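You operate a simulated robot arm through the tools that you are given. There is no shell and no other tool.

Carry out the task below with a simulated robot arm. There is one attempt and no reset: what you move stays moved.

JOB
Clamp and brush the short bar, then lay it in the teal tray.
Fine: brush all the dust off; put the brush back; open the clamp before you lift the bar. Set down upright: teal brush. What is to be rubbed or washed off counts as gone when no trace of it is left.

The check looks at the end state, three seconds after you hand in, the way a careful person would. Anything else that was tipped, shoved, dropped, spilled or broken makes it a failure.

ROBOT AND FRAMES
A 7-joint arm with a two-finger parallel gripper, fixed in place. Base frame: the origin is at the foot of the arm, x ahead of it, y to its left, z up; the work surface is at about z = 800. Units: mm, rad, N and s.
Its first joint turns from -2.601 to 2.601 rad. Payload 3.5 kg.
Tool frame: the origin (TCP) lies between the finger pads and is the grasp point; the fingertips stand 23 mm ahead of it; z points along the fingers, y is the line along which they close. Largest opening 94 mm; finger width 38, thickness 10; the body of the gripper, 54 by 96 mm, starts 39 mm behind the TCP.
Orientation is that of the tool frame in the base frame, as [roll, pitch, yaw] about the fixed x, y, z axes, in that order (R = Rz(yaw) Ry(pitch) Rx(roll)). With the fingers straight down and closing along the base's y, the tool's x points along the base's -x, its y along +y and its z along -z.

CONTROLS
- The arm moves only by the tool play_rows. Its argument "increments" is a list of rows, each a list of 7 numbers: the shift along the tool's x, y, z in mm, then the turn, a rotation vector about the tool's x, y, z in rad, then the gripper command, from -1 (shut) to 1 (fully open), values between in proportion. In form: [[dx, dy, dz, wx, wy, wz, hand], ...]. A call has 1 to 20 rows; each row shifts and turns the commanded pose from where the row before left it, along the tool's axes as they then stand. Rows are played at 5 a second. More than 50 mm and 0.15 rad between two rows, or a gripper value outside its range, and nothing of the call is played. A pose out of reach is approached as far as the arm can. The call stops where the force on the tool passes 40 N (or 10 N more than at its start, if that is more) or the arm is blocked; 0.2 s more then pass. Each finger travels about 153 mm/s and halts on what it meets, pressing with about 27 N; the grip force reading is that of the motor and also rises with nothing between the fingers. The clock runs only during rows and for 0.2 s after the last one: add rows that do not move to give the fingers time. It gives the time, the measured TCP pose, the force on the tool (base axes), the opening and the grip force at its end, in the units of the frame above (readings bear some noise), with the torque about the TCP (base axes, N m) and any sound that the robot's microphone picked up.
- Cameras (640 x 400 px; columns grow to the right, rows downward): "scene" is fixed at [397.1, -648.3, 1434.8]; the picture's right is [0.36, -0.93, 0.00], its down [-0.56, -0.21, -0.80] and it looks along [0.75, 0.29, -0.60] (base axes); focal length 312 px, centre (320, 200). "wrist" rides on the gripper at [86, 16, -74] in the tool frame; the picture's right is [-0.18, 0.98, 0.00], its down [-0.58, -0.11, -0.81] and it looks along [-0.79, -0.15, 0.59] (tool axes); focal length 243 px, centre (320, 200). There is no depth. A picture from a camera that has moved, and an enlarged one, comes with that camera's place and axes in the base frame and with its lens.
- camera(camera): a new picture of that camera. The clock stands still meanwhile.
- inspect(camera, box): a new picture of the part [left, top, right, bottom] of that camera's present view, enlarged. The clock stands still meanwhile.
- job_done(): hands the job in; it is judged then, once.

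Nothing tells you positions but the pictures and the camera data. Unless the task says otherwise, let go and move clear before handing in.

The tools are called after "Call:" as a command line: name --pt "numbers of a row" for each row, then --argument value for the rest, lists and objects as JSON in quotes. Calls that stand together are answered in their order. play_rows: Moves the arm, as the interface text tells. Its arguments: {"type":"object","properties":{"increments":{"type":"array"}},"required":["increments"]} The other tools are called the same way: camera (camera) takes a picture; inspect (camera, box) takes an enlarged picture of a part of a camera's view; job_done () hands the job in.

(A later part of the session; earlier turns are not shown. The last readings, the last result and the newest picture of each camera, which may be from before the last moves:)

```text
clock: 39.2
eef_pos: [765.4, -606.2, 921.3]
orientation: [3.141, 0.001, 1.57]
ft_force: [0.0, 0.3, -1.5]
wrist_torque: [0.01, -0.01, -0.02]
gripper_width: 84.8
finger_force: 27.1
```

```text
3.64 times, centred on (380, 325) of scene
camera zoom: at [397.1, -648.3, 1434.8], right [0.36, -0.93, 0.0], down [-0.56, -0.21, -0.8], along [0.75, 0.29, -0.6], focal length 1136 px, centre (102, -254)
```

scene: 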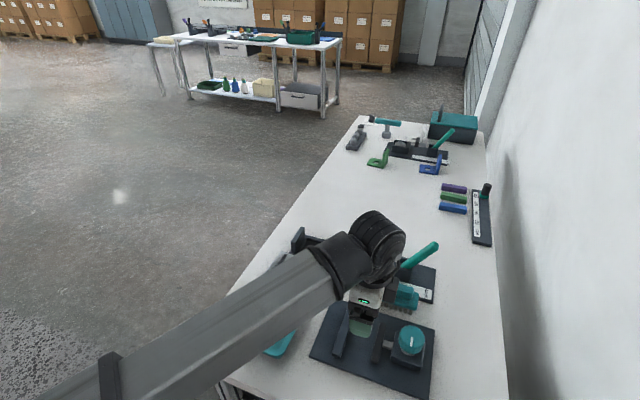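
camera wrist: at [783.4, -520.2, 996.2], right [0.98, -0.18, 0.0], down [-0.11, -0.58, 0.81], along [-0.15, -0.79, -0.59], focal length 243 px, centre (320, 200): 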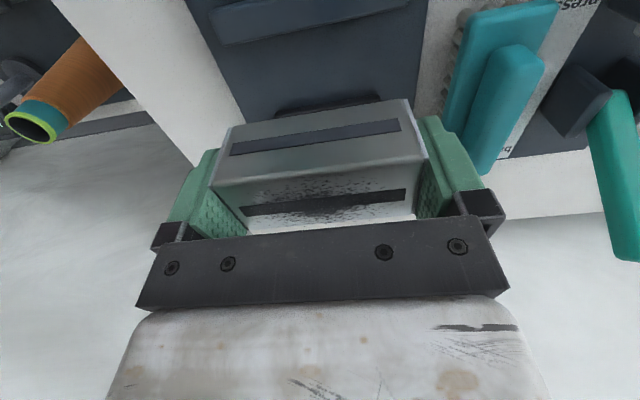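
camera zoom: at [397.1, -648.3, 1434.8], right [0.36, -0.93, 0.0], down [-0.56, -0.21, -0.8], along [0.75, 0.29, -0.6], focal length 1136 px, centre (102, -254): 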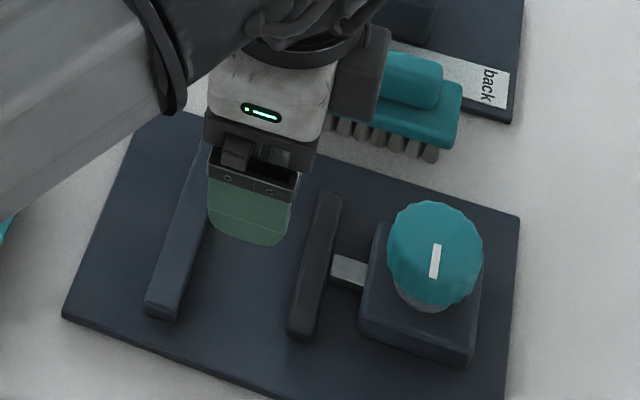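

The bar hangs over the gap, with the knob and brush clear of it. I'll lower it most of the way and look again before touching down.

Call:
play_rows --pt "1 0 5 0 0 0 -1" --pt "1 1 10 0 0 0 -1" --pt "1 0 12 0 0 0 -1" --pt "0 0 12 0 0 0 -1" --pt "0 0 11 0 0 0 -1" --pt "0 0 8 0 0 0 -1" --pt "0 0 4 0 0 0 -1" --pt "0 0 0 0 0 0 -1"

Call:
camera --camera "wrist"

Call:
inspect --camera "scene" --box '[310, 270, 450, 380]'

```text
clock: 41.0
eef_pos: [767.6, -602.1, 858.9]
orientation: [3.141, 0.002, 1.571]
ft_force: [0.1, 0.4, -1.7]
wrist_torque: [0.0, -0.03, 0.01]
gripper_width: 84.6
finger_force: 27.1
```

```text
taken
camera wrist: at [784.6, -516.6, 933.4], right [0.98, -0.18, 0.0], down [-0.11, -0.58, 0.81], along [-0.15, -0.79, -0.59], focal length 243 px, centre (320, 200)
```

wrist: 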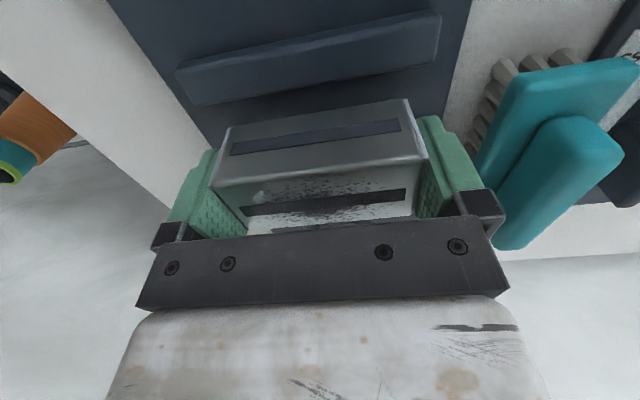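

```text
3.64 times, centred on (380, 325) of scene
camera zoom: at [397.1, -648.3, 1434.8], right [0.36, -0.93, 0.0], down [-0.56, -0.21, -0.8], along [0.75, 0.29, -0.6], focal length 1136 px, centre (102, -254)
```

zoom: 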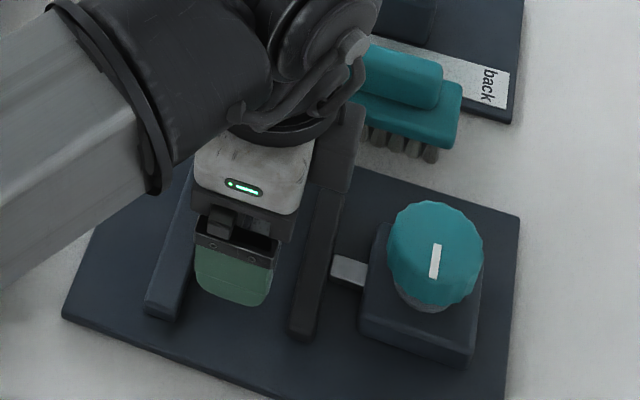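

The bar is inside the gap with clearance on both sides, so I lower it gently until it rests on the plate.

Call:
play_rows --pt "0 0 3 0 0 0 -1" --pt "0 0 4 0 0 0 -1" --pt "0 0 4 0 0 0 -1" --pt "0 0 3 0 0 0 -1" --pt "0 0 2 0 0 0 -1" --pt "0 0 1 0 0 0 -1" --pt "0 0 0 0 0 0 -1"

```text
clock: 42.6
eef_pos: [766.8, -602.4, 842.5]
orientation: [3.141, 0.002, 1.57]
ft_force: [0.4, 0.8, -1.6]
wrist_torque: [0.01, -0.03, 0.02]
gripper_width: 84.6
finger_force: 26.9
```

Call:
play_rows --pt "0 0 1 0 0 0 -1" --pt "0 0 1 0 0 0 -1" --pt "0 0 1 0 0 0 -1" --pt "0 0 1 0 0 0 -1" --pt "0 0 0 0 0 0 -1"

Call:
inspect --camera "scene" --box '[330, 290, 430, 370]'

```text
clock: 43.8
eef_pos: [767.7, -603.7, 837.8]
orientation: [-3.141, 0.001, 1.571]
ft_force: [-0.4, -0.2, -1.7]
wrist_torque: [0.02, 0.04, 0.0]
gripper_width: 84.8
finger_force: 27.2
```

```text
5.00 times, centred on (380, 330) of scene
camera zoom: at [397.1, -648.3, 1434.8], right [0.36, -0.93, 0.0], down [-0.56, -0.21, -0.8], along [0.75, 0.29, -0.6], focal length 1562 px, centre (20, -450)
```

zoom: 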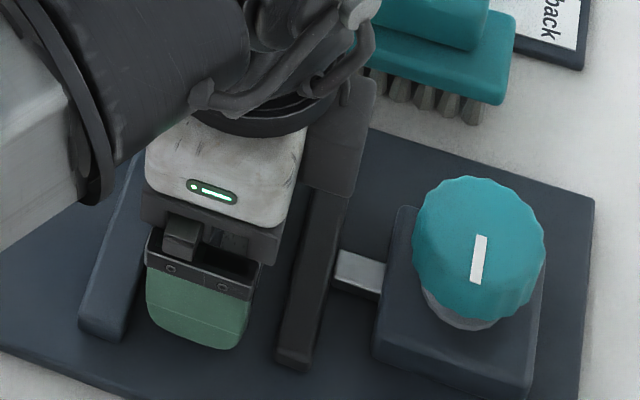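

Call:
play_rows --pt "0 0 0.7 0 0 0 -1" --pt "0 0 0.7 0 0 0 -1" --pt "0 0 0.6 0 0 0 -1" --pt "0 0 0 0 0 0 -1"

```text
clock: 44.8
eef_pos: [767.3, -602.7, 835.5]
orientation: [3.141, 0.001, 1.569]
ft_force: [0.6, 0.7, -1.0]
wrist_torque: [-0.01, -0.01, -0.01]
gripper_width: 85.0
finger_force: 27.1
```

Call:
play_rows --pt "0 0 0.5 0 0 0 -1" --pt "0 0 0.5 0 0 0 -1" --pt "0 0 0 0 0 0 -1"

```text
clock: 45.6
eef_pos: [766.8, -602.3, 836.0]
orientation: [-3.141, 0.001, 1.569]
ft_force: [0.8, 0.9, 4.0]
wrist_torque: [0.02, 0.0, -0.03]
gripper_width: 85.0
finger_force: 27.3
```

The force turned upward, so the bar is resting on the plate. I'll release, rise straight up and look.

Call:
play_rows --pt "0 0 0 0 0 0 0.85" --pt "0 0 0 0 0 0 1" --pt "0 0 0 0 0 0 1" --pt "0 0 -3 0 0 0 1" --pt "0 0 -6 0 0 0 1" --pt "0 0 -8 0 0 0 1" --pt "0 0 -10 0 0 0 1" --pt "0 0 -12 0 0 0 1" --pt "0 0 -14 0 0 0 1" --pt "0 0 -14 0 0 0 1" --pt "0 0 -14 0 0 0 1" --pt "0 0 -12 0 0 0 1" --pt "0 0 -8 0 0 0 1" --pt "0 0 -4 0 0 0 1" --pt "0 0 0 0 0 0 1"

Call:
camera --camera "wrist"

Call:
inspect --camera "scene" --box '[310, 270, 450, 380]'

```text
clock: 48.8
eef_pos: [767.5, -602.3, 939.7]
orientation: [-3.139, 0.002, 1.571]
ft_force: [0.0, 0.3, 0.1]
wrist_torque: [0.03, 0.0, -0.02]
gripper_width: 94.2
finger_force: 0.2
```

```text
taken
camera wrist: at [784.4, -516.9, 1014.9], right [0.98, -0.18, 0.0], down [-0.11, -0.58, 0.81], along [-0.15, -0.79, -0.59], focal length 243 px, centre (320, 200)
```

wrist: 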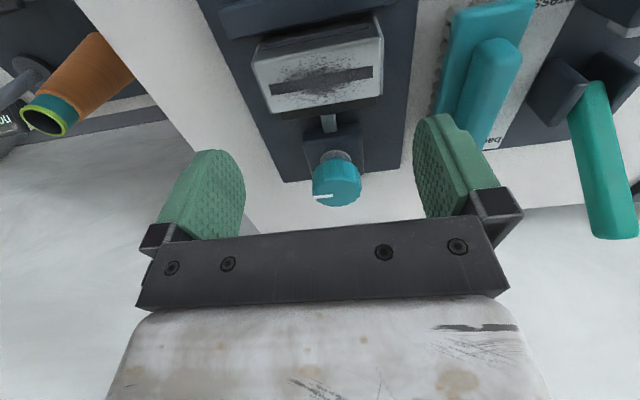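

```text
3.64 times, centred on (380, 325) of scene
camera zoom: at [397.1, -648.3, 1434.8], right [0.36, -0.93, 0.0], down [-0.56, -0.21, -0.8], along [0.75, 0.29, -0.6], focal length 1136 px, centre (102, -254)
```

zoom: 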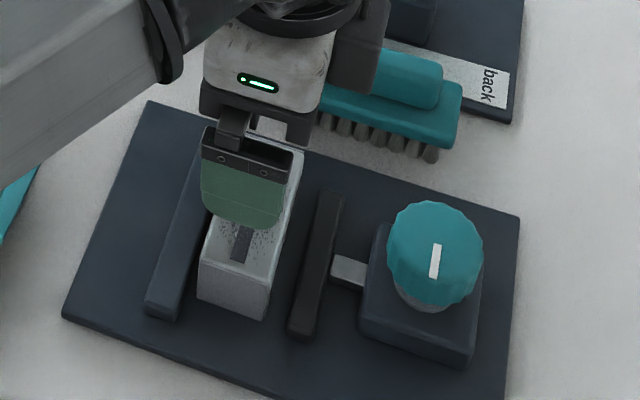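

The bar stands in the vise gap. Now I'll measure the knob from this view.

Call:
inspect --camera "wrist" --box '[230, 0, 430, 220]'

Call:
inspect --camera "wrist" --box '[290, 100, 390, 220]'

```text
1.82 times, centred on (330, 110) of wrist
camera zoom: at [784.4, -516.9, 1014.9], right [0.98, -0.18, 0.0], down [-0.11, -0.58, 0.81], along [-0.15, -0.79, -0.59], focal length 441 px, centre (302, 364)
```

zoom: 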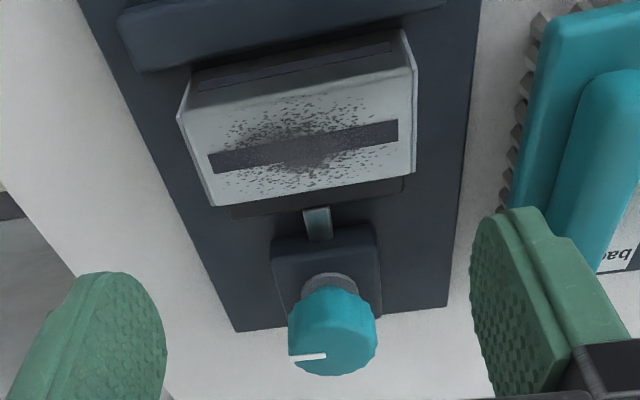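

```text
3.33 times, centred on (340, 160) of wrist
camera zoom: at [784.4, -516.9, 1014.9], right [0.98, -0.18, 0.0], down [-0.11, -0.58, 0.81], along [-0.15, -0.79, -0.59], focal length 809 px, centre (253, 333)
```

zoom: 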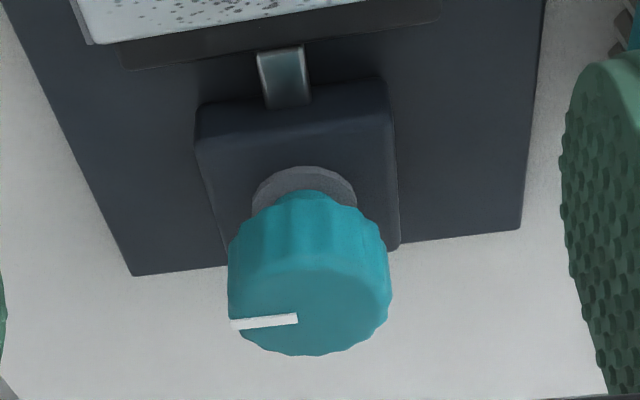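

The knob axis is at about [767, −695], its top at z ≈ 880, and its mark points toward −x. I'll move over it with the fingers straddling and descend.

Call:
play_rows --pt "-5 0 2 0 0 0 1" --pt "-10 0 3 0 0 0 1" --pt "-13 0 3 0 0 0 1" --pt "-13 0 0 0 0 0 1" --pt "-13 0 0 0 0 0 1" --pt "-13 0 0 0 0 0 1" --pt "-13 0 0 0 0 0 1" --pt "-8 0 0 0 0 0 1" --pt "-4 0 0 0 0 0 1" --pt "0 0 0 0 0 0 1" --pt "0 0 0 0 0 0 1"

Call:
camera --camera "wrist"

Call:
camera --camera "scene"

```text
clock: 51.2
eef_pos: [767.2, -695.6, 932.3]
orientation: [-3.142, 0.002, 1.571]
ft_force: [-0.1, -0.3, 0.3]
wrist_torque: [0.01, 0.0, 0.0]
gripper_width: 94.1
finger_force: 0.0
```

```text
taken
camera wrist: at [784.6, -609.2, 1006.9], right [0.98, -0.18, 0.0], down [-0.11, -0.58, 0.81], along [-0.15, -0.79, -0.59], focal length 243 px, centre (320, 200)
```

wrist: 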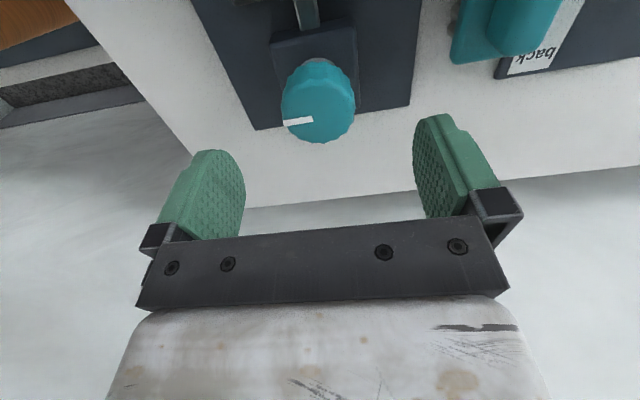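

```text
taken
```

scene: 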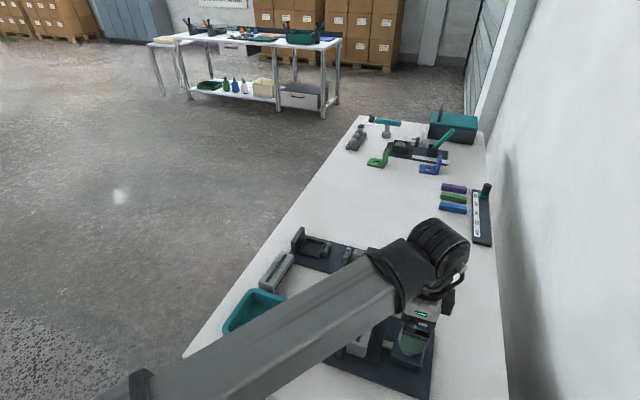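

Call:
inspect --camera "wrist" --box '[250, 30, 390, 160]'

```text
3.08 times, centred on (320, 95) of wrist
camera zoom: at [784.6, -609.2, 1006.9], right [0.98, -0.18, 0.0], down [-0.11, -0.58, 0.81], along [-0.15, -0.79, -0.59], focal length 746 px, centre (320, 523)
```

zoom: 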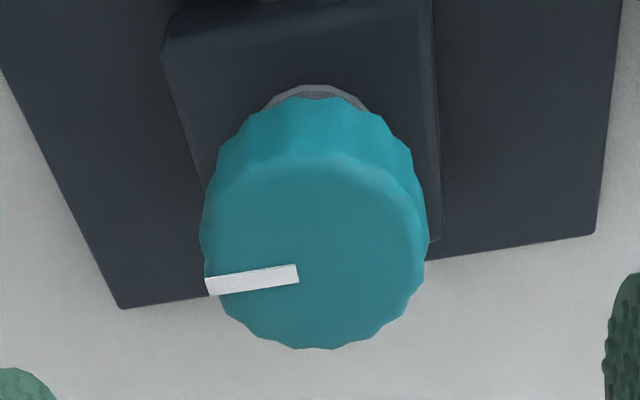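

The knob is centred under the fingers, so I'll descend to it and close.

Call:
play_rows --pt "0 0 5 0 0 0 1" --pt "0 0 10 0 0 0 1" --pt "0 0 12 0 0 0 1" --pt "0 0 12 0 0 0 1" --pt "0 0 12 0 0 0 1" --pt "0 0 8 0 0 0 1" --pt "0 0 5 0 0 0 1" --pt "0 0 0 0 0 0 0.6" --pt "0 0 0 0 0 0 0.2" --pt "0 0 0 0 0 0 0.05" --pt "0 0 0 0 0 0 -1" --pt "0 0 0 0 0 0 -1" --pt "0 0 0 0 0 0 -1"

Call:
camera --camera "wrist"

Call:
inspect --camera "scene" --box '[310, 270, 450, 380]'

```text
clock: 54.0
eef_pos: [765.1, -693.8, 869.3]
orientation: [-3.137, 0.001, 1.569]
ft_force: [-20.1, 2.2, -7.9]
wrist_torque: [-0.04, 0.49, -0.12]
gripper_width: 47.8
finger_force: 45.0
```

```text
taken
camera wrist: at [782.8, -608.4, 942.7], right [0.98, -0.19, 0.0], down [-0.11, -0.58, 0.81], along [-0.15, -0.79, -0.59], focal length 243 px, centre (320, 200)
```

wrist: 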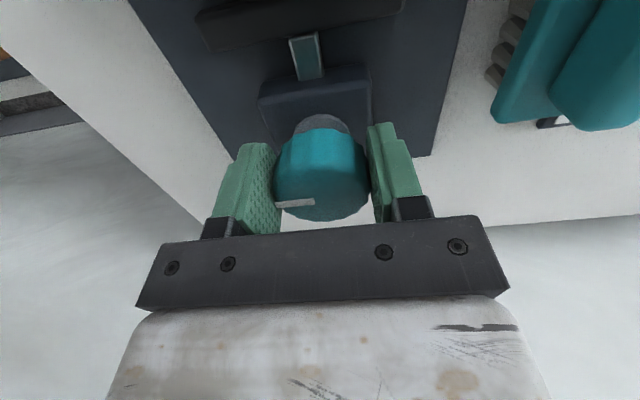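

```text
3.64 times, centred on (380, 325) of scene
camera zoom: at [397.1, -648.3, 1434.8], right [0.36, -0.93, 0.0], down [-0.56, -0.21, -0.8], along [0.75, 0.29, -0.6], focal length 1136 px, centre (102, -254)
```

zoom: 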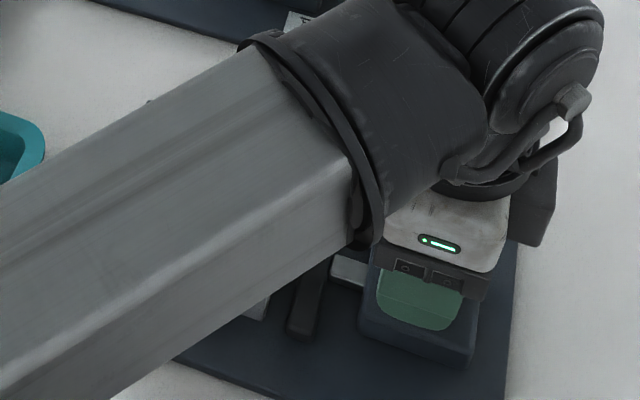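

The fingers hold the knob but there is a 20 N side load, so I'm slightly off centre. I'll shift about 2 mm toward −x and read again.

Call:
play_rows --pt "0 -1 0 0 0 0 -1" --pt "0 -1 0 0 0 0 -1" --pt "0 0 0 0 0 0 -1"

Call:
inspect --camera "wrist" --box '[180, 60, 460, 240]'

```text
clock: 54.8
eef_pos: [765.2, -695.1, 868.9]
orientation: [3.141, -0.001, 1.571]
ft_force: [-15.0, 4.4, -11.2]
wrist_torque: [0.01, 0.47, -0.13]
gripper_width: 47.7
finger_force: 44.8
```

```text
2.22 times, centred on (320, 150) of wrist
camera zoom: at [782.5, -608.4, 942.9], right [0.98, -0.18, 0.0], down [-0.11, -0.58, 0.81], along [-0.15, -0.79, -0.59], focal length 539 px, centre (320, 311)
```

zoom: 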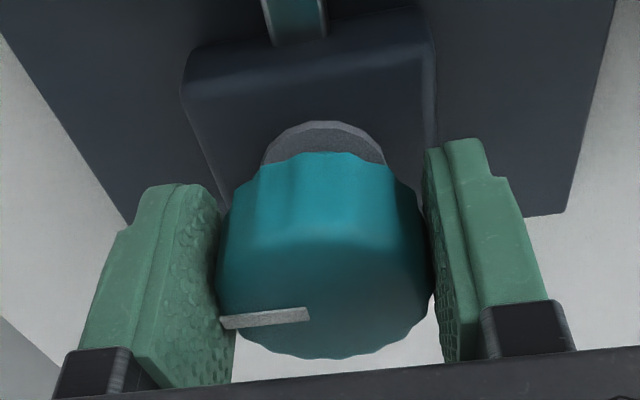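

Call:
play_rows --pt "0 0 0 0 0 0 0.3" --pt "0 0 0 0 0 0 0.3" --pt "0 0 0 0 0 0 0.3"

Call:
inspect --camera "wrist" --box '[180, 60, 460, 240]'

```text
clock: 55.6
eef_pos: [765.9, -695.1, 867.6]
orientation: [3.142, 0.002, 1.57]
ft_force: [-0.5, 0.3, -0.1]
wrist_torque: [-0.01, 0.01, 0.01]
gripper_width: 61.0
finger_force: 0.0
```

```text
2.22 times, centred on (320, 150) of wrist
camera zoom: at [782.6, -608.8, 943.1], right [0.98, -0.18, 0.0], down [-0.11, -0.58, 0.81], along [-0.15, -0.79, -0.59], focal length 539 px, centre (320, 311)
```

zoom: 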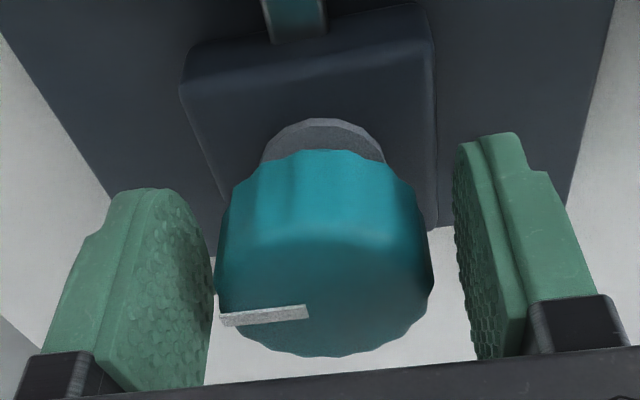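

Opened, the reading is zero. I'll close again gently from here and compare the load.

Call:
play_rows --pt "0 0 0 0 0 0 0.1" --pt "0 0 0 0 0 0 0.03" --pt "0 0 0 0 0 0 0.0" --pt "0 0 0 0 0 0 -0.05" --pt "0 0 0 0 0 0 -0.1" --pt "0 0 0 0 0 0 -0.1"

```text
clock: 57.0
eef_pos: [765.4, -694.4, 869.7]
orientation: [-3.141, 0.001, 1.572]
ft_force: [1.5, -0.4, -0.3]
wrist_torque: [0.0, -0.03, 0.01]
gripper_width: 47.6
finger_force: 45.1
```

The load is gone and the grip is centred. I'll turn clockwise as seen from above by 0.5 rad and see which way the jaw moves.

Call:
play_rows --pt "0 0 0 0 0 0.05 -0.3" --pt "0 0 0 0 0 0.08 -0.3" --pt "0 0 0 0 0 0.1 -0.3" --pt "0 0 0 0 0 0.1 -0.3" --pt "0 0 0 0 0 0.1 -0.3" --pt "0 0 0 0 0 0.07 -0.3" --pt "0 0 0 0 0 0 -0.3"

Call:
camera --camera "wrist"

```text
clock: 58.6
eef_pos: [768.2, -695.5, 869.8]
orientation: [3.138, 0.0, 1.071]
ft_force: [29.4, -4.0, 3.4]
wrist_torque: [-0.04, -0.11, 0.13]
gripper_width: 47.5
finger_force: 44.7
```

```text
taken
camera wrist: at [824.0, -627.6, 943.1], right [0.77, -0.63, 0.0], down [-0.38, -0.46, 0.81], along [-0.51, -0.63, -0.59], focal length 243 px, centre (320, 200)
```

wrist: 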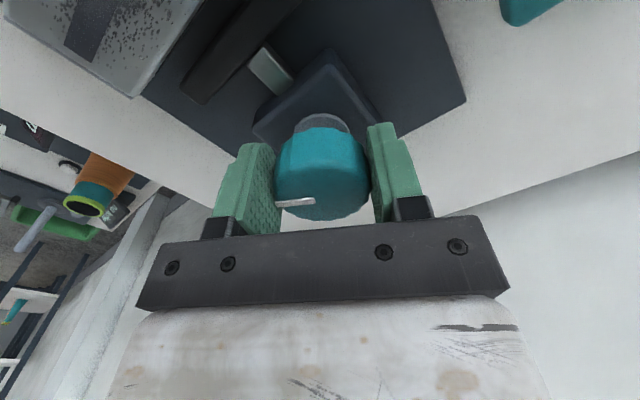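

The knob turned with the gripper. I'll zoom in to see whether the jaw advanced.

Call:
inspect --camera "wrist" --box '[60, 0, 400, 160]'

Call:
inspect --camera "scene" --box '[310, 290, 450, 390]'

```text
1.88 times, centred on (230, 80) of wrist
camera zoom: at [824.0, -627.6, 943.1], right [0.77, -0.63, 0.0], down [-0.38, -0.46, 0.81], along [-0.51, -0.63, -0.59], focal length 457 px, centre (489, 426)
```

zoom: 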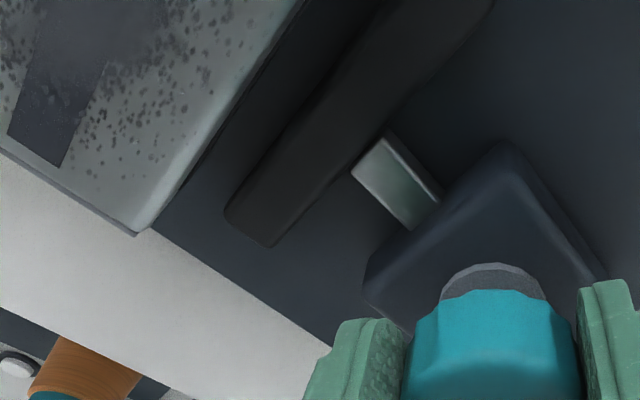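

```text
4.00 times, centred on (380, 340) of scene
camera zoom: at [397.1, -648.3, 1434.8], right [0.36, -0.93, 0.0], down [-0.56, -0.21, -0.8], along [0.75, 0.29, -0.6], focal length 1249 px, centre (80, -360)
```

zoom: 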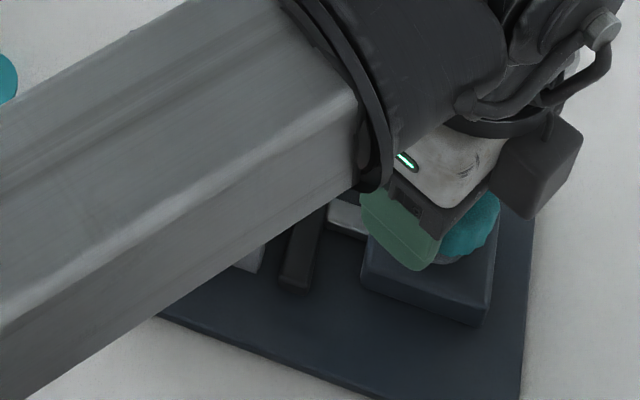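

The jaw has barely moved, perhaps 1 mm, so the screw is fine-pitched or I'm turning the wrong way. First I'll relieve the side load by shifting along the tool y axis.

Call:
play_rows --pt "0 1 0 0 0 0 -0.3" --pt "0 1 0 0 0 0 -0.3" --pt "0 0 0 0 0 0 -0.3"

```text
clock: 59.4
eef_pos: [766.7, -695.7, 867.8]
orientation: [-3.141, 0.001, 1.072]
ft_force: [22.1, 6.7, 7.3]
wrist_torque: [-0.29, -1.05, 0.11]
gripper_width: 47.6
finger_force: 44.6
```

Call:
play_rows --pt "0 0 0 0 0 0 0.1" --pt "0 0 0 0 0 0 0.3" --pt "0 0 0 0 0 0 0.3" --pt "0 0 0 0 0 0 0.3"

Call:
inspect --camera "wrist" --box '[180, 60, 460, 240]'

```text
clock: 60.4
eef_pos: [766.2, -695.7, 867.1]
orientation: [3.142, 0.002, 1.071]
ft_force: [-0.9, 0.5, 0.1]
wrist_torque: [0.0, -0.04, 0.01]
gripper_width: 61.1
finger_force: 0.1
```

```text
2.22 times, centred on (320, 150) of wrist
camera zoom: at [823.5, -628.7, 942.8], right [0.77, -0.63, 0.0], down [-0.37, -0.46, 0.81], along [-0.51, -0.62, -0.59], focal length 539 px, centre (320, 311)
```

zoom: 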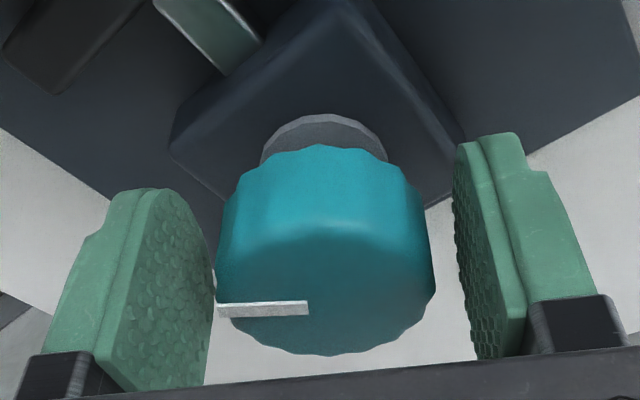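

Call:
play_rows --pt "0 0 0 0 0 0 0.1" --pt "0 0 0 0 0 0 0.03" --pt "0 0 0 0 0 0 0.0" --pt "0 0 0 0 0 0 -0.05" --pt "0 0 0 0 0 0 -0.1" --pt "0 0 0 0 0 0 -0.1"

```text
clock: 61.8
eef_pos: [768.3, -697.1, 868.7]
orientation: [-3.141, 0.0, 1.071]
ft_force: [2.3, -1.5, 1.6]
wrist_torque: [-0.06, -0.03, 0.04]
gripper_width: 47.2
finger_force: 45.0
```

Closing gradually gives a clean grip. I'll recentre by about 2 mm, regrip and continue clockwise for another radian, then look at the jaw.

Call:
play_rows --pt "0 0 0 0 0 0 0.1" --pt "-0.9 0.5 0 0 0 0 0.2" --pt "-0.8 0.4 0 0 0 0 0.2" --pt "0 0 0 0 0 0 0.1" --pt "0 0 0 0 0 0 0.03" --pt "0 0 0 0 0 0 0.0" --pt "0 0 0 0 0 0 -0.05" --pt "0 0 0 0 0 0 -0.1"

Call:
play_rows --pt "0 0 0 0 0 0.05 -0.2" --pt "0 0 0 0 0 0.1 -0.2" --pt "0 0 0 0 0 0.12 -0.2" --pt "0 0 0 0 0 0.12 -0.2" --pt "0 0 0 0 0 0.12 -0.2" --pt "0 0 0 0 0 0.12 -0.2" --pt "0 0 0 0 0 0.12 -0.2" --pt "0 0 0 0 0 0.12 -0.2" --pt "0 0 0 0 0 0.08 -0.2" --pt "0 0 0 0 0 0.05 -0.2" --pt "0 0 0 0 0 0 -0.2"

Call:
camera --camera "wrist"

Call:
camera --camera "scene"

```text
clock: 63.6
eef_pos: [767.0, -698.2, 868.0]
orientation: [-3.141, 0.001, 1.069]
ft_force: [-4.2, 2.8, -1.9]
wrist_torque: [0.07, 0.04, 0.02]
gripper_width: 47.2
finger_force: 45.4
```

```text
clock: 66.0
eef_pos: [768.4, -699.8, 868.2]
orientation: [3.138, 0.0, 0.069]
ft_force: [12.5, -18.5, 6.6]
wrist_torque: [-0.67, 0.59, 0.0]
gripper_width: 47.2
finger_force: 44.6
```

```text
taken
camera wrist: at [855.8, -710.1, 943.3], right [-0.12, -0.99, 0.0], down [-0.59, 0.07, 0.81], along [-0.8, 0.09, -0.59], focal length 243 px, centre (320, 200)
```

wrist: 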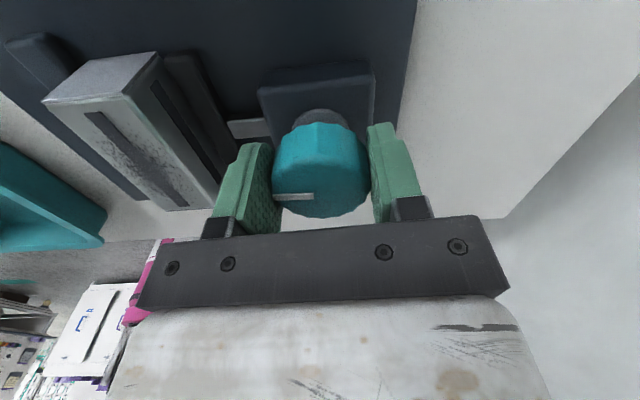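

```text
taken
```

scene: 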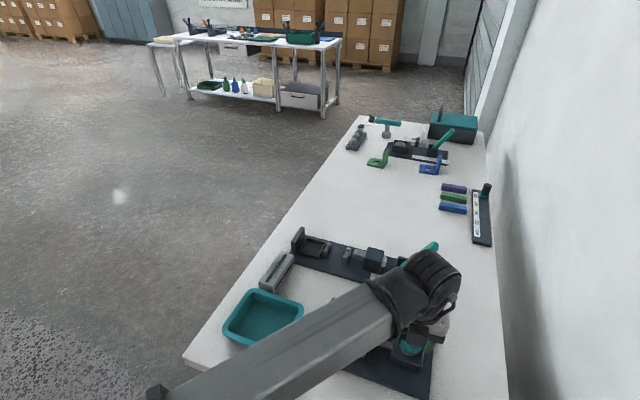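

Call:
inspect --camera "wrist" --box '[20, 20, 400, 230]'

```text
1.68 times, centred on (210, 125) of wrist
camera zoom: at [855.8, -710.1, 943.3], right [-0.12, -0.99, 0.0], down [-0.59, 0.07, 0.81], along [-0.8, 0.09, -0.59], focal length 409 px, centre (505, 326)
```

zoom: 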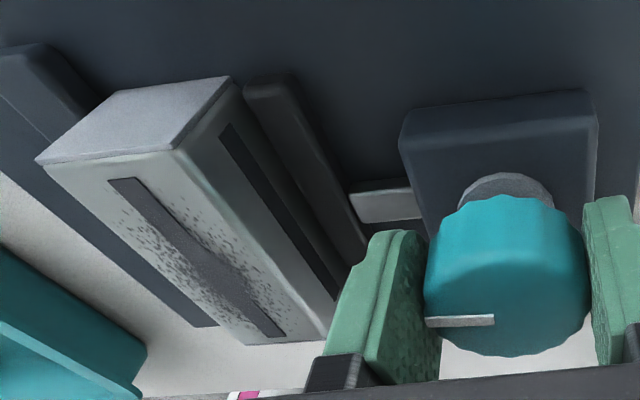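

The jaw has advanced about 8 mm toward the bar, so clockwise is right and roughly 10 mm remain. I'll regrip slightly recentred and keep turning.

Call:
play_rows --pt "0 0 0 0 0 0 0.1" --pt "0.5 1 0 0 0 0 0.2" --pt "0.5 0.8 0 0 0 0 0.2" --pt "0 0 0 0 0 0 0.1" --pt "0 0 0 0 0 0 0.03" --pt "0 0 0 0 0 0 0.0" --pt "0 0 0 0 0 0 -0.05" --pt "0 0 0 0 0 0 -0.1"

Call:
play_rows --pt "0 0 0 0 0 0.05 -0.2" --pt "0 0 0 0 0 0.1 -0.2" --pt "0 0 0 0 0 0.12 -0.2" --pt "0 0 0 0 0 0.12 -0.2" --pt "0 0 0 0 0 0.12 -0.2" --pt "0 0 0 0 0 0.12 -0.2" --pt "0 0 0 0 0 0.12 -0.2" --pt "0 0 0 0 0 0.1 -0.2" --pt "0 0 0 0 0 0.05 -0.2" --pt "0 0 0 0 0 0 -0.2"

Call:
camera --camera "wrist"

Call:
camera --camera "scene"

```text
clock: 67.8
eef_pos: [767.6, -699.3, 868.2]
orientation: [3.14, 0.002, 0.071]
ft_force: [-0.9, -0.2, -0.5]
wrist_torque: [-0.06, -0.02, -0.03]
gripper_width: 47.1
finger_force: 44.9
```

```text
clock: 70.0
eef_pos: [768.2, -700.2, 868.9]
orientation: [3.139, -0.002, -0.562]
ft_force: [-0.5, -23.3, 1.2]
wrist_torque: [-0.2, 0.48, 0.05]
gripper_width: 46.9
finger_force: 44.5
out of reach, approached as far as the arm can: row 7, 8
```

```text
taken
camera wrist: at [833.0, -761.2, 943.3], right [-0.68, -0.73, 0.0], down [-0.43, 0.4, 0.81], along [-0.59, 0.55, -0.59], focal length 243 px, centre (320, 200)
```

wrist: 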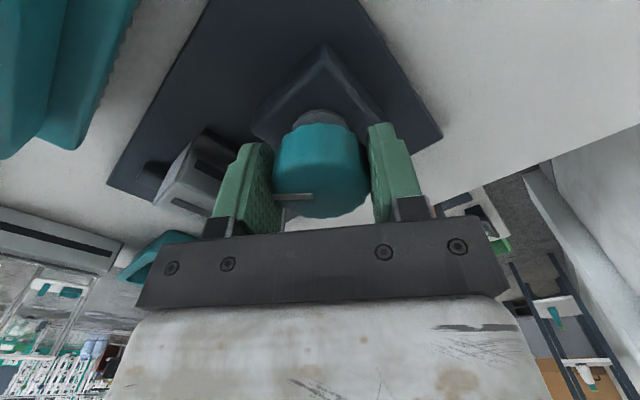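

```text
taken
```

scene: 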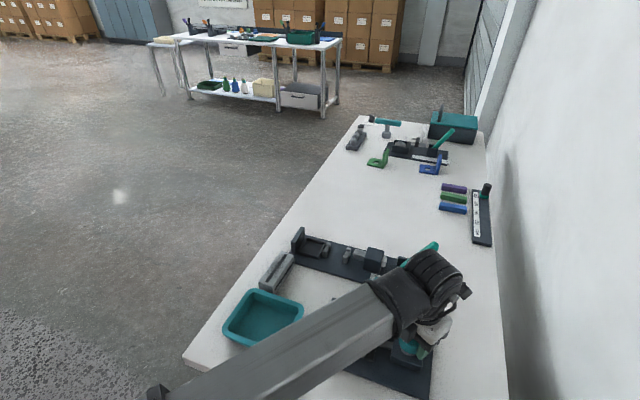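

The wrist reached its rotation limit after about 2.1 rad in total. I'll open, turn back half a turn around the knob without touching it, and regrip.

Call:
play_rows --pt "0 0 0 0 0 0 0.1" --pt "0 0 0 0 0 0 0.4" --pt "0 0 0 0 0 0 0.6" --pt "0 0 0 0 0 0 0.6" --pt "0 0 0 0 0 -0.05 0.6" --pt "0 0 0 0 0 -0.1 0.6" --pt "0 0 0 0 0 -0.13 0.6" --pt "0 0 0 0 0 -0.13 0.6" --pt "0 0 0 0 0 -0.13 0.6" --pt "0 0 0 0 0 -0.13 0.6" --pt "0 0 0 0 0 -0.13 0.6" --pt "0 0 0 0 0 -0.13 0.6" --pt "0 0 0 0 0 -0.13 0.6" --pt "0 0 0 0 0 -0.13 0.6" --pt "0 0 0 0 0 -0.13 0.6" --pt "0 0 0 0 0 -0.13 0.6" --pt "0 0 0 0 0 -0.13 0.6" --pt "0 0 0 0 0 -0.13 0.6"

Call:
play_rows --pt "0 0 0 0 0 -0.13 0.6" --pt "0 0 0 0 0 -0.13 0.6" --pt "0 0 0 0 0 -0.13 0.6" --pt "0 0 0 0 0 -0.13 0.6" --pt "0 0 0 0 0 -0.13 0.6" --pt "0 0 0 0 0 -0.13 0.6" --pt "0 0 0 0 0 -0.13 0.6" --pt "0 0 0 0 0 -0.13 0.6" --pt "0 0 0 0 0 -0.13 0.6" --pt "0 0 0 0 0 -0.1 0.6" --pt "0 0 0 0 0 -0.05 0.6" --pt "0 0 0 0 0 0 0.6"

Call:
camera --camera "wrist"

Call:
camera --camera "scene"

```text
clock: 73.8
eef_pos: [767.8, -699.4, 868.6]
orientation: [3.142, 0.002, 1.102]
ft_force: [-0.3, 0.5, 0.3]
wrist_torque: [0.0, 0.02, 0.03]
gripper_width: 75.2
finger_force: 0.0
```

```text
clock: 76.4
eef_pos: [768.2, -699.2, 867.6]
orientation: [-3.139, 0.0, 2.424]
ft_force: [0.3, 0.0, 0.0]
wrist_torque: [0.0, -0.01, 0.01]
gripper_width: 75.2
finger_force: 0.1
```

```text
taken
camera wrist: at [714.6, -630.7, 943.0], right [0.79, 0.62, 0.0], down [0.37, -0.46, 0.81], along [0.5, -0.63, -0.59], focal length 243 px, centre (320, 200)
```

wrist: 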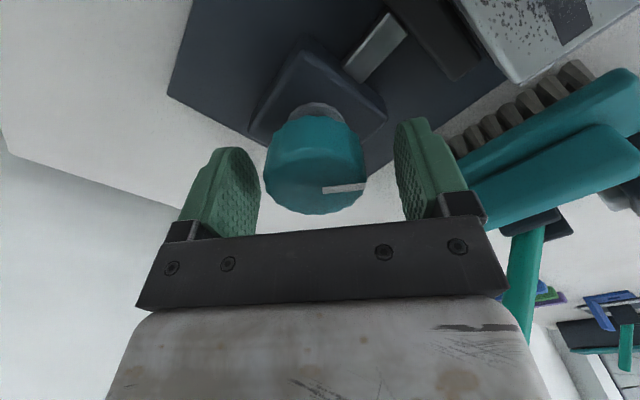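

```text
taken
```

scene: 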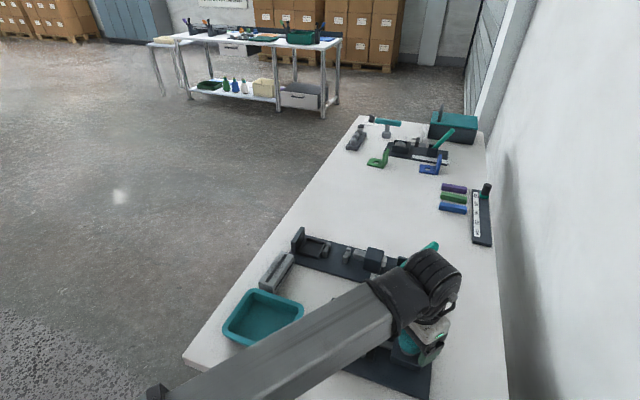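

The view shows the rod extended and the knob free. I'll recentre to about [766, −700], regrip and continue clockwise.

Call:
play_rows --pt "0.5 -0.9 0 0 0 0 0.4" --pt "0.55 -0.95 0 0 0 0 0.2" --pt "0 0 0 0 0 0 0.1" --pt "0 0 0 0 0 0 0.03" --pt "0 0 0 0 0 0 0.0" --pt "0 0 0 0 0 0 -0.05" --pt "0 0 0 0 0 0 -0.1"

Call:
play_rows --pt "0 0 0 0 0 0.05 -0.2" --pt "0 0 0 0 0 0.1 -0.2" --pt "0 0 0 0 0 0.12 -0.2" --pt "0 0 0 0 0 0.12 -0.2" --pt "0 0 0 0 0 0.12 -0.2" --pt "0 0 0 0 0 0.12 -0.2" --pt "0 0 0 0 0 0.1 -0.2" --pt "0 0 0 0 0 0.05 -0.2" --pt "0 0 0 0 0 0 -0.2"

Call:
camera --camera "wrist"

```text
clock: 78.0
eef_pos: [766.3, -699.9, 868.6]
orientation: [-3.138, -0.001, 2.421]
ft_force: [-3.6, -3.9, -0.7]
wrist_torque: [-0.08, 0.1, 0.04]
gripper_width: 47.6
finger_force: 44.5
```

```text
clock: 80.0
eef_pos: [765.8, -701.3, 867.5]
orientation: [-3.139, -0.001, 1.64]
ft_force: [-15.7, 0.7, -11.3]
wrist_torque: [0.3, 0.24, 0.07]
gripper_width: 47.5
finger_force: 45.2
```

```text
taken
camera wrist: at [776.7, -613.4, 942.9], right [0.99, -0.12, 0.0], down [-0.07, -0.59, 0.81], along [-0.1, -0.8, -0.59], focal length 243 px, centre (320, 200)
```

wrist: 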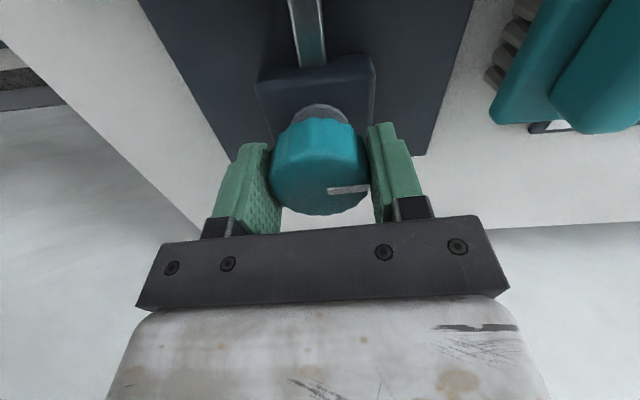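

Call:
play_rows --pt "0 0 0 0 0 0 0.08" --pt "0 -0.7 0 0 0 0 0.2" --pt "0 -0.5 0 0 0 0 0.1" --pt "0 0 0 0 0 0 0.03" --pt "0 0 0 0 0 0 0.0" --pt "0 0 0 0 0 0 -0.05" --pt "0 0 0 0 0 0 -0.1" --pt "0 0 0 0 0 0.04 -0.2" --pt "0 0 0 0 0 0.06 -0.2" --pt "0 0 0 0 0 0.06 -0.2" --pt "0 0 0 0 0 0.06 -0.2" --pt "0 0 0 0 0 0.06 -0.2" --pt "0 0 0 0 0 0.04 -0.2" --pt "0 0 0 0 0 0 -0.2"

Call:
camera --camera "wrist"

Call:
inspect --camera "wrist" --box '[60, 0, 400, 220]'

```text
clock: 83.0
eef_pos: [764.7, -700.1, 868.5]
orientation: [3.141, 0.002, 1.319]
ft_force: [7.8, 1.8, 0.4]
wrist_torque: [0.05, -0.13, 1.05]
gripper_width: 47.3
finger_force: 44.6
```

```text
taken
camera wrist: at [803.2, -621.0, 943.0], right [0.91, -0.42, 0.0], down [-0.25, -0.54, 0.81], along [-0.34, -0.73, -0.59], focal length 243 px, centre (320, 200)
```

wrist: 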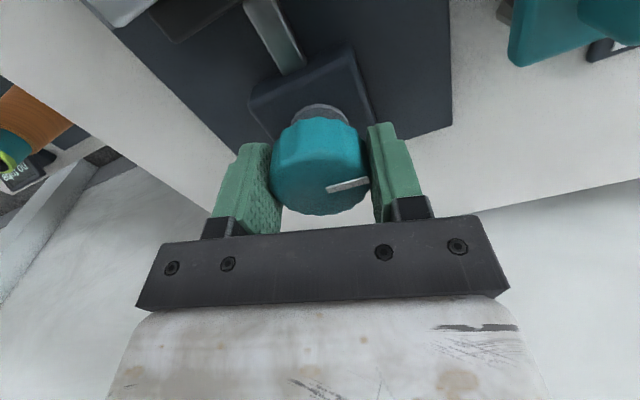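

```text
1.82 times, centred on (230, 110) of wrist
camera zoom: at [803.2, -621.0, 943.0], right [0.91, -0.42, 0.0], down [-0.25, -0.54, 0.81], along [-0.34, -0.73, -0.59], focal length 441 px, centre (484, 364)
```

zoom: 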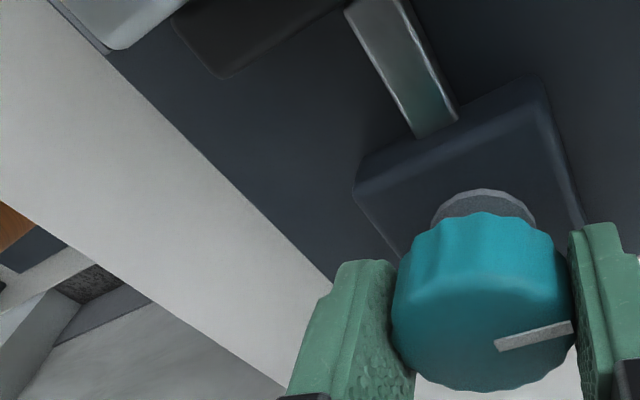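

The torque about z has risen to about 1 N·m, so the jaw is now pressing the bar. I'll turn a touch further to snug it.

Call:
play_rows --pt "0 0 0 0 0 0.03 -0.5" --pt "0 0 0 0 0 0.04 -1" --pt "0 0 0 0 0 0.04 -1" --pt "0 0 0 0 0 0.03 -1" --pt "0 0 0 0 0 0 -1"

Call:
inspect --camera "wrist" --box '[60, 0, 400, 220]'

```text
clock: 84.2
eef_pos: [765.0, -700.6, 867.1]
orientation: [3.141, 0.002, 1.181]
ft_force: [9.5, -0.1, 1.2]
wrist_torque: [-0.06, -0.2, 0.74]
gripper_width: 47.3
finger_force: 44.7
```

```text
1.82 times, centred on (230, 110) of wrist
camera zoom: at [813.9, -627.1, 942.9], right [0.84, -0.55, 0.0], down [-0.32, -0.49, 0.81], along [-0.44, -0.68, -0.59], focal length 441 px, centre (484, 364)
```

zoom: 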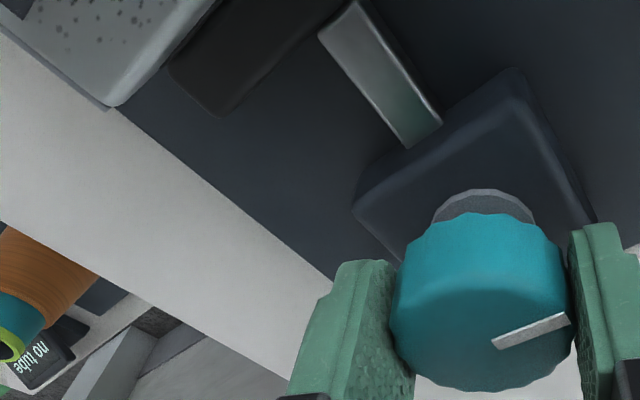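

The fingers now slip on the knob, so it has reached its stop. I'll release, rise and inspect the clamped bar.

Call:
play_rows --pt "0 0 0 0 0 0 0.1" --pt "0 0 0 0 0 0 0.4" --pt "0 0 0 0 0 0 0.6" --pt "0 0 -4 0 0 0 0.6" --pt "0 0 -8 0 0 0 0.6" --pt "0 0 -12 0 0 0 0.6" --pt "0 0 -14 0 0 0 0.6" --pt "0 0 -14 0 0 0 0.6" --pt "0 0 -14 0 0 0 0.6" --pt "0 0 -12 0 0 0 0.6" --pt "0 0 -8 0 0 0 0.6" --pt "0 0 -4 0 0 0 0.6" --pt "0 0 0 0 0 0 0.6"

Call:
camera --camera "wrist"

Call:
camera --camera "scene"

```text
clock: 87.0
eef_pos: [764.0, -699.1, 958.7]
orientation: [-3.141, 0.001, 1.181]
ft_force: [0.1, 0.2, -0.1]
wrist_torque: [0.02, -0.01, -0.04]
gripper_width: 75.4
finger_force: 0.0
```

```text
taken
camera wrist: at [813.4, -626.9, 1033.5], right [0.84, -0.54, 0.0], down [-0.32, -0.5, 0.81], along [-0.44, -0.68, -0.59], focal length 243 px, centre (320, 200)
```

wrist: 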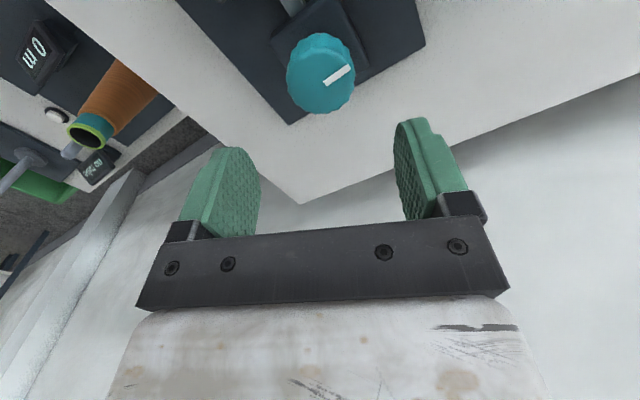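

```text
taken
```

scene: 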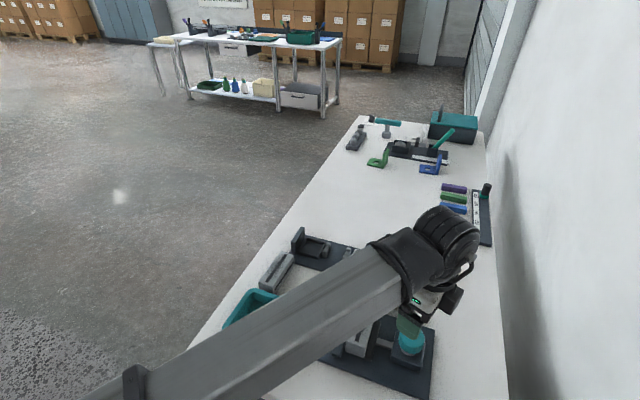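

The knob's mark now points the other way, consistent with about half a turn of travel. I'll turn the tool back to face +x and back off to view both the vise and the brush.

Call:
play_rows --pt "0 0 -4 0 0 -0.05 0.6" --pt "0 0 -6 0 0 -0.1 0.6" --pt "0 0 -6 0 0 -0.13 0.6" --pt "0 0 -6 0 0 -0.13 0.6" --pt "0 0 -6 0 0 -0.13 0.6" --pt "0 0 -6 0 0 -0.13 0.6" --pt "0 0 -6 0 0 -0.13 0.6" --pt "0 0 -6 0 0 -0.13 0.6" --pt "0 0 -4 0 0 -0.13 0.6" --pt "0 0 0 0 0 -0.13 0.6" --pt "0 0 0 0 0 -0.13 0.6" --pt "0 0 0 0 0 -0.13 0.6" --pt "0 0 0 0 0 -0.13 0.6" --pt "0 0 0 0 0 -0.13 0.6" --pt "0 0 0 0 0 -0.13 0.6" --pt "0 0 0 0 0 -0.1 0.6" --pt "0 0 0 0 0 -0.02 0.6" --pt "0 0 0 0 0 0 0.6"

Call:
play_rows --pt "5 6 0 0 0 0 0.6" --pt "10 10 0 0 0 0 0.6" --pt "14 12 0 0 0 0 0.6" --pt "14 12 0 0 0 0 0.6" --pt "14 12 0 0 0 0 0.6" --pt "10 10 0 0 0 0 0.6" --pt "5 5 0 0 0 0 0.6" --pt "0 0 0 0 0 0 0.6"

Call:
camera --camera "wrist"

Call:
camera --camera "scene"

```text
clock: 90.8
eef_pos: [765.6, -699.6, 1010.0]
orientation: [-3.139, 0.0, -3.141]
ft_force: [-0.3, 0.9, -0.2]
wrist_torque: [0.0, -0.04, -0.02]
gripper_width: 75.3
finger_force: 0.1
```

```text
clock: 92.6
eef_pos: [692.5, -632.8, 1007.2]
orientation: [-3.14, -0.001, 3.139]
ft_force: [-0.3, -0.2, 0.1]
wrist_torque: [-0.01, -0.01, 0.0]
gripper_width: 75.0
finger_force: 0.0
```

```text
taken
camera wrist: at [607.1, -617.5, 1082.9], right [0.19, 0.98, 0.0], down [0.58, -0.11, 0.81], along [0.79, -0.15, -0.59], focal length 243 px, centre (320, 200)
```

wrist: 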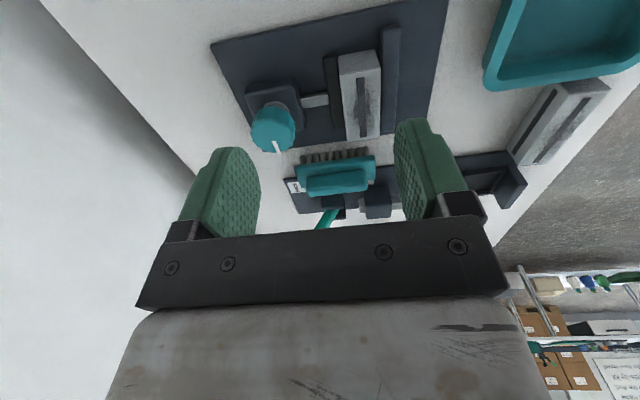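

```text
taken
```

scene: 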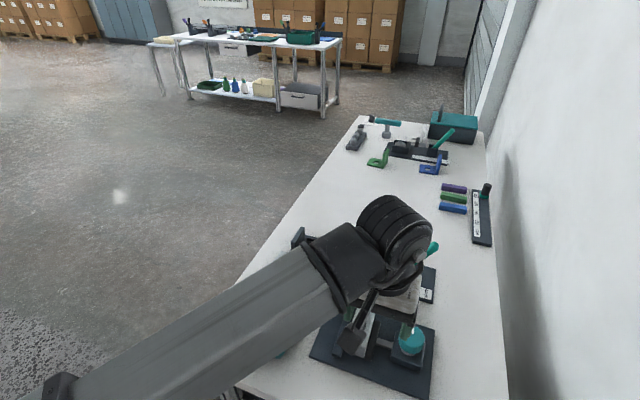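

Call:
inspect --camera "wrist" --box '[220, 20, 440, 160]'

Call:
inspect --camera "wrist" --box '[270, 130, 400, 225]'

```text
2.86 times, centred on (330, 90) of wrist
camera zoom: at [607.1, -617.5, 1082.9], right [0.19, 0.98, 0.0], down [0.58, -0.11, 0.81], along [0.79, -0.15, -0.59], focal length 693 px, centre (291, 514)
```

zoom: 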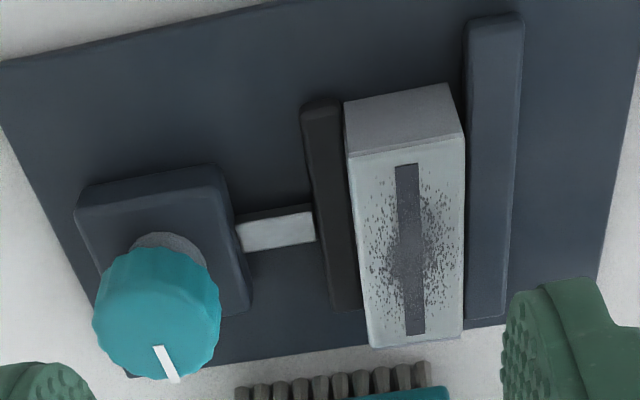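

```text
4.21 times, centred on (335, 178) of wrist
camera zoom: at [607.1, -617.5, 1082.9], right [0.19, 0.98, 0.0], down [0.58, -0.11, 0.81], along [0.79, -0.15, -0.59], focal length 1022 px, centre (257, 295)
```

zoom: 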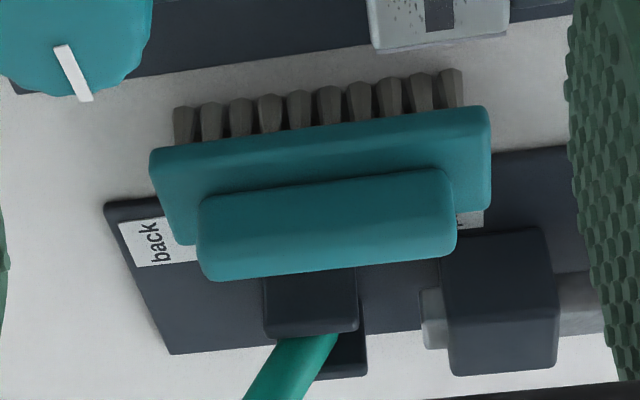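

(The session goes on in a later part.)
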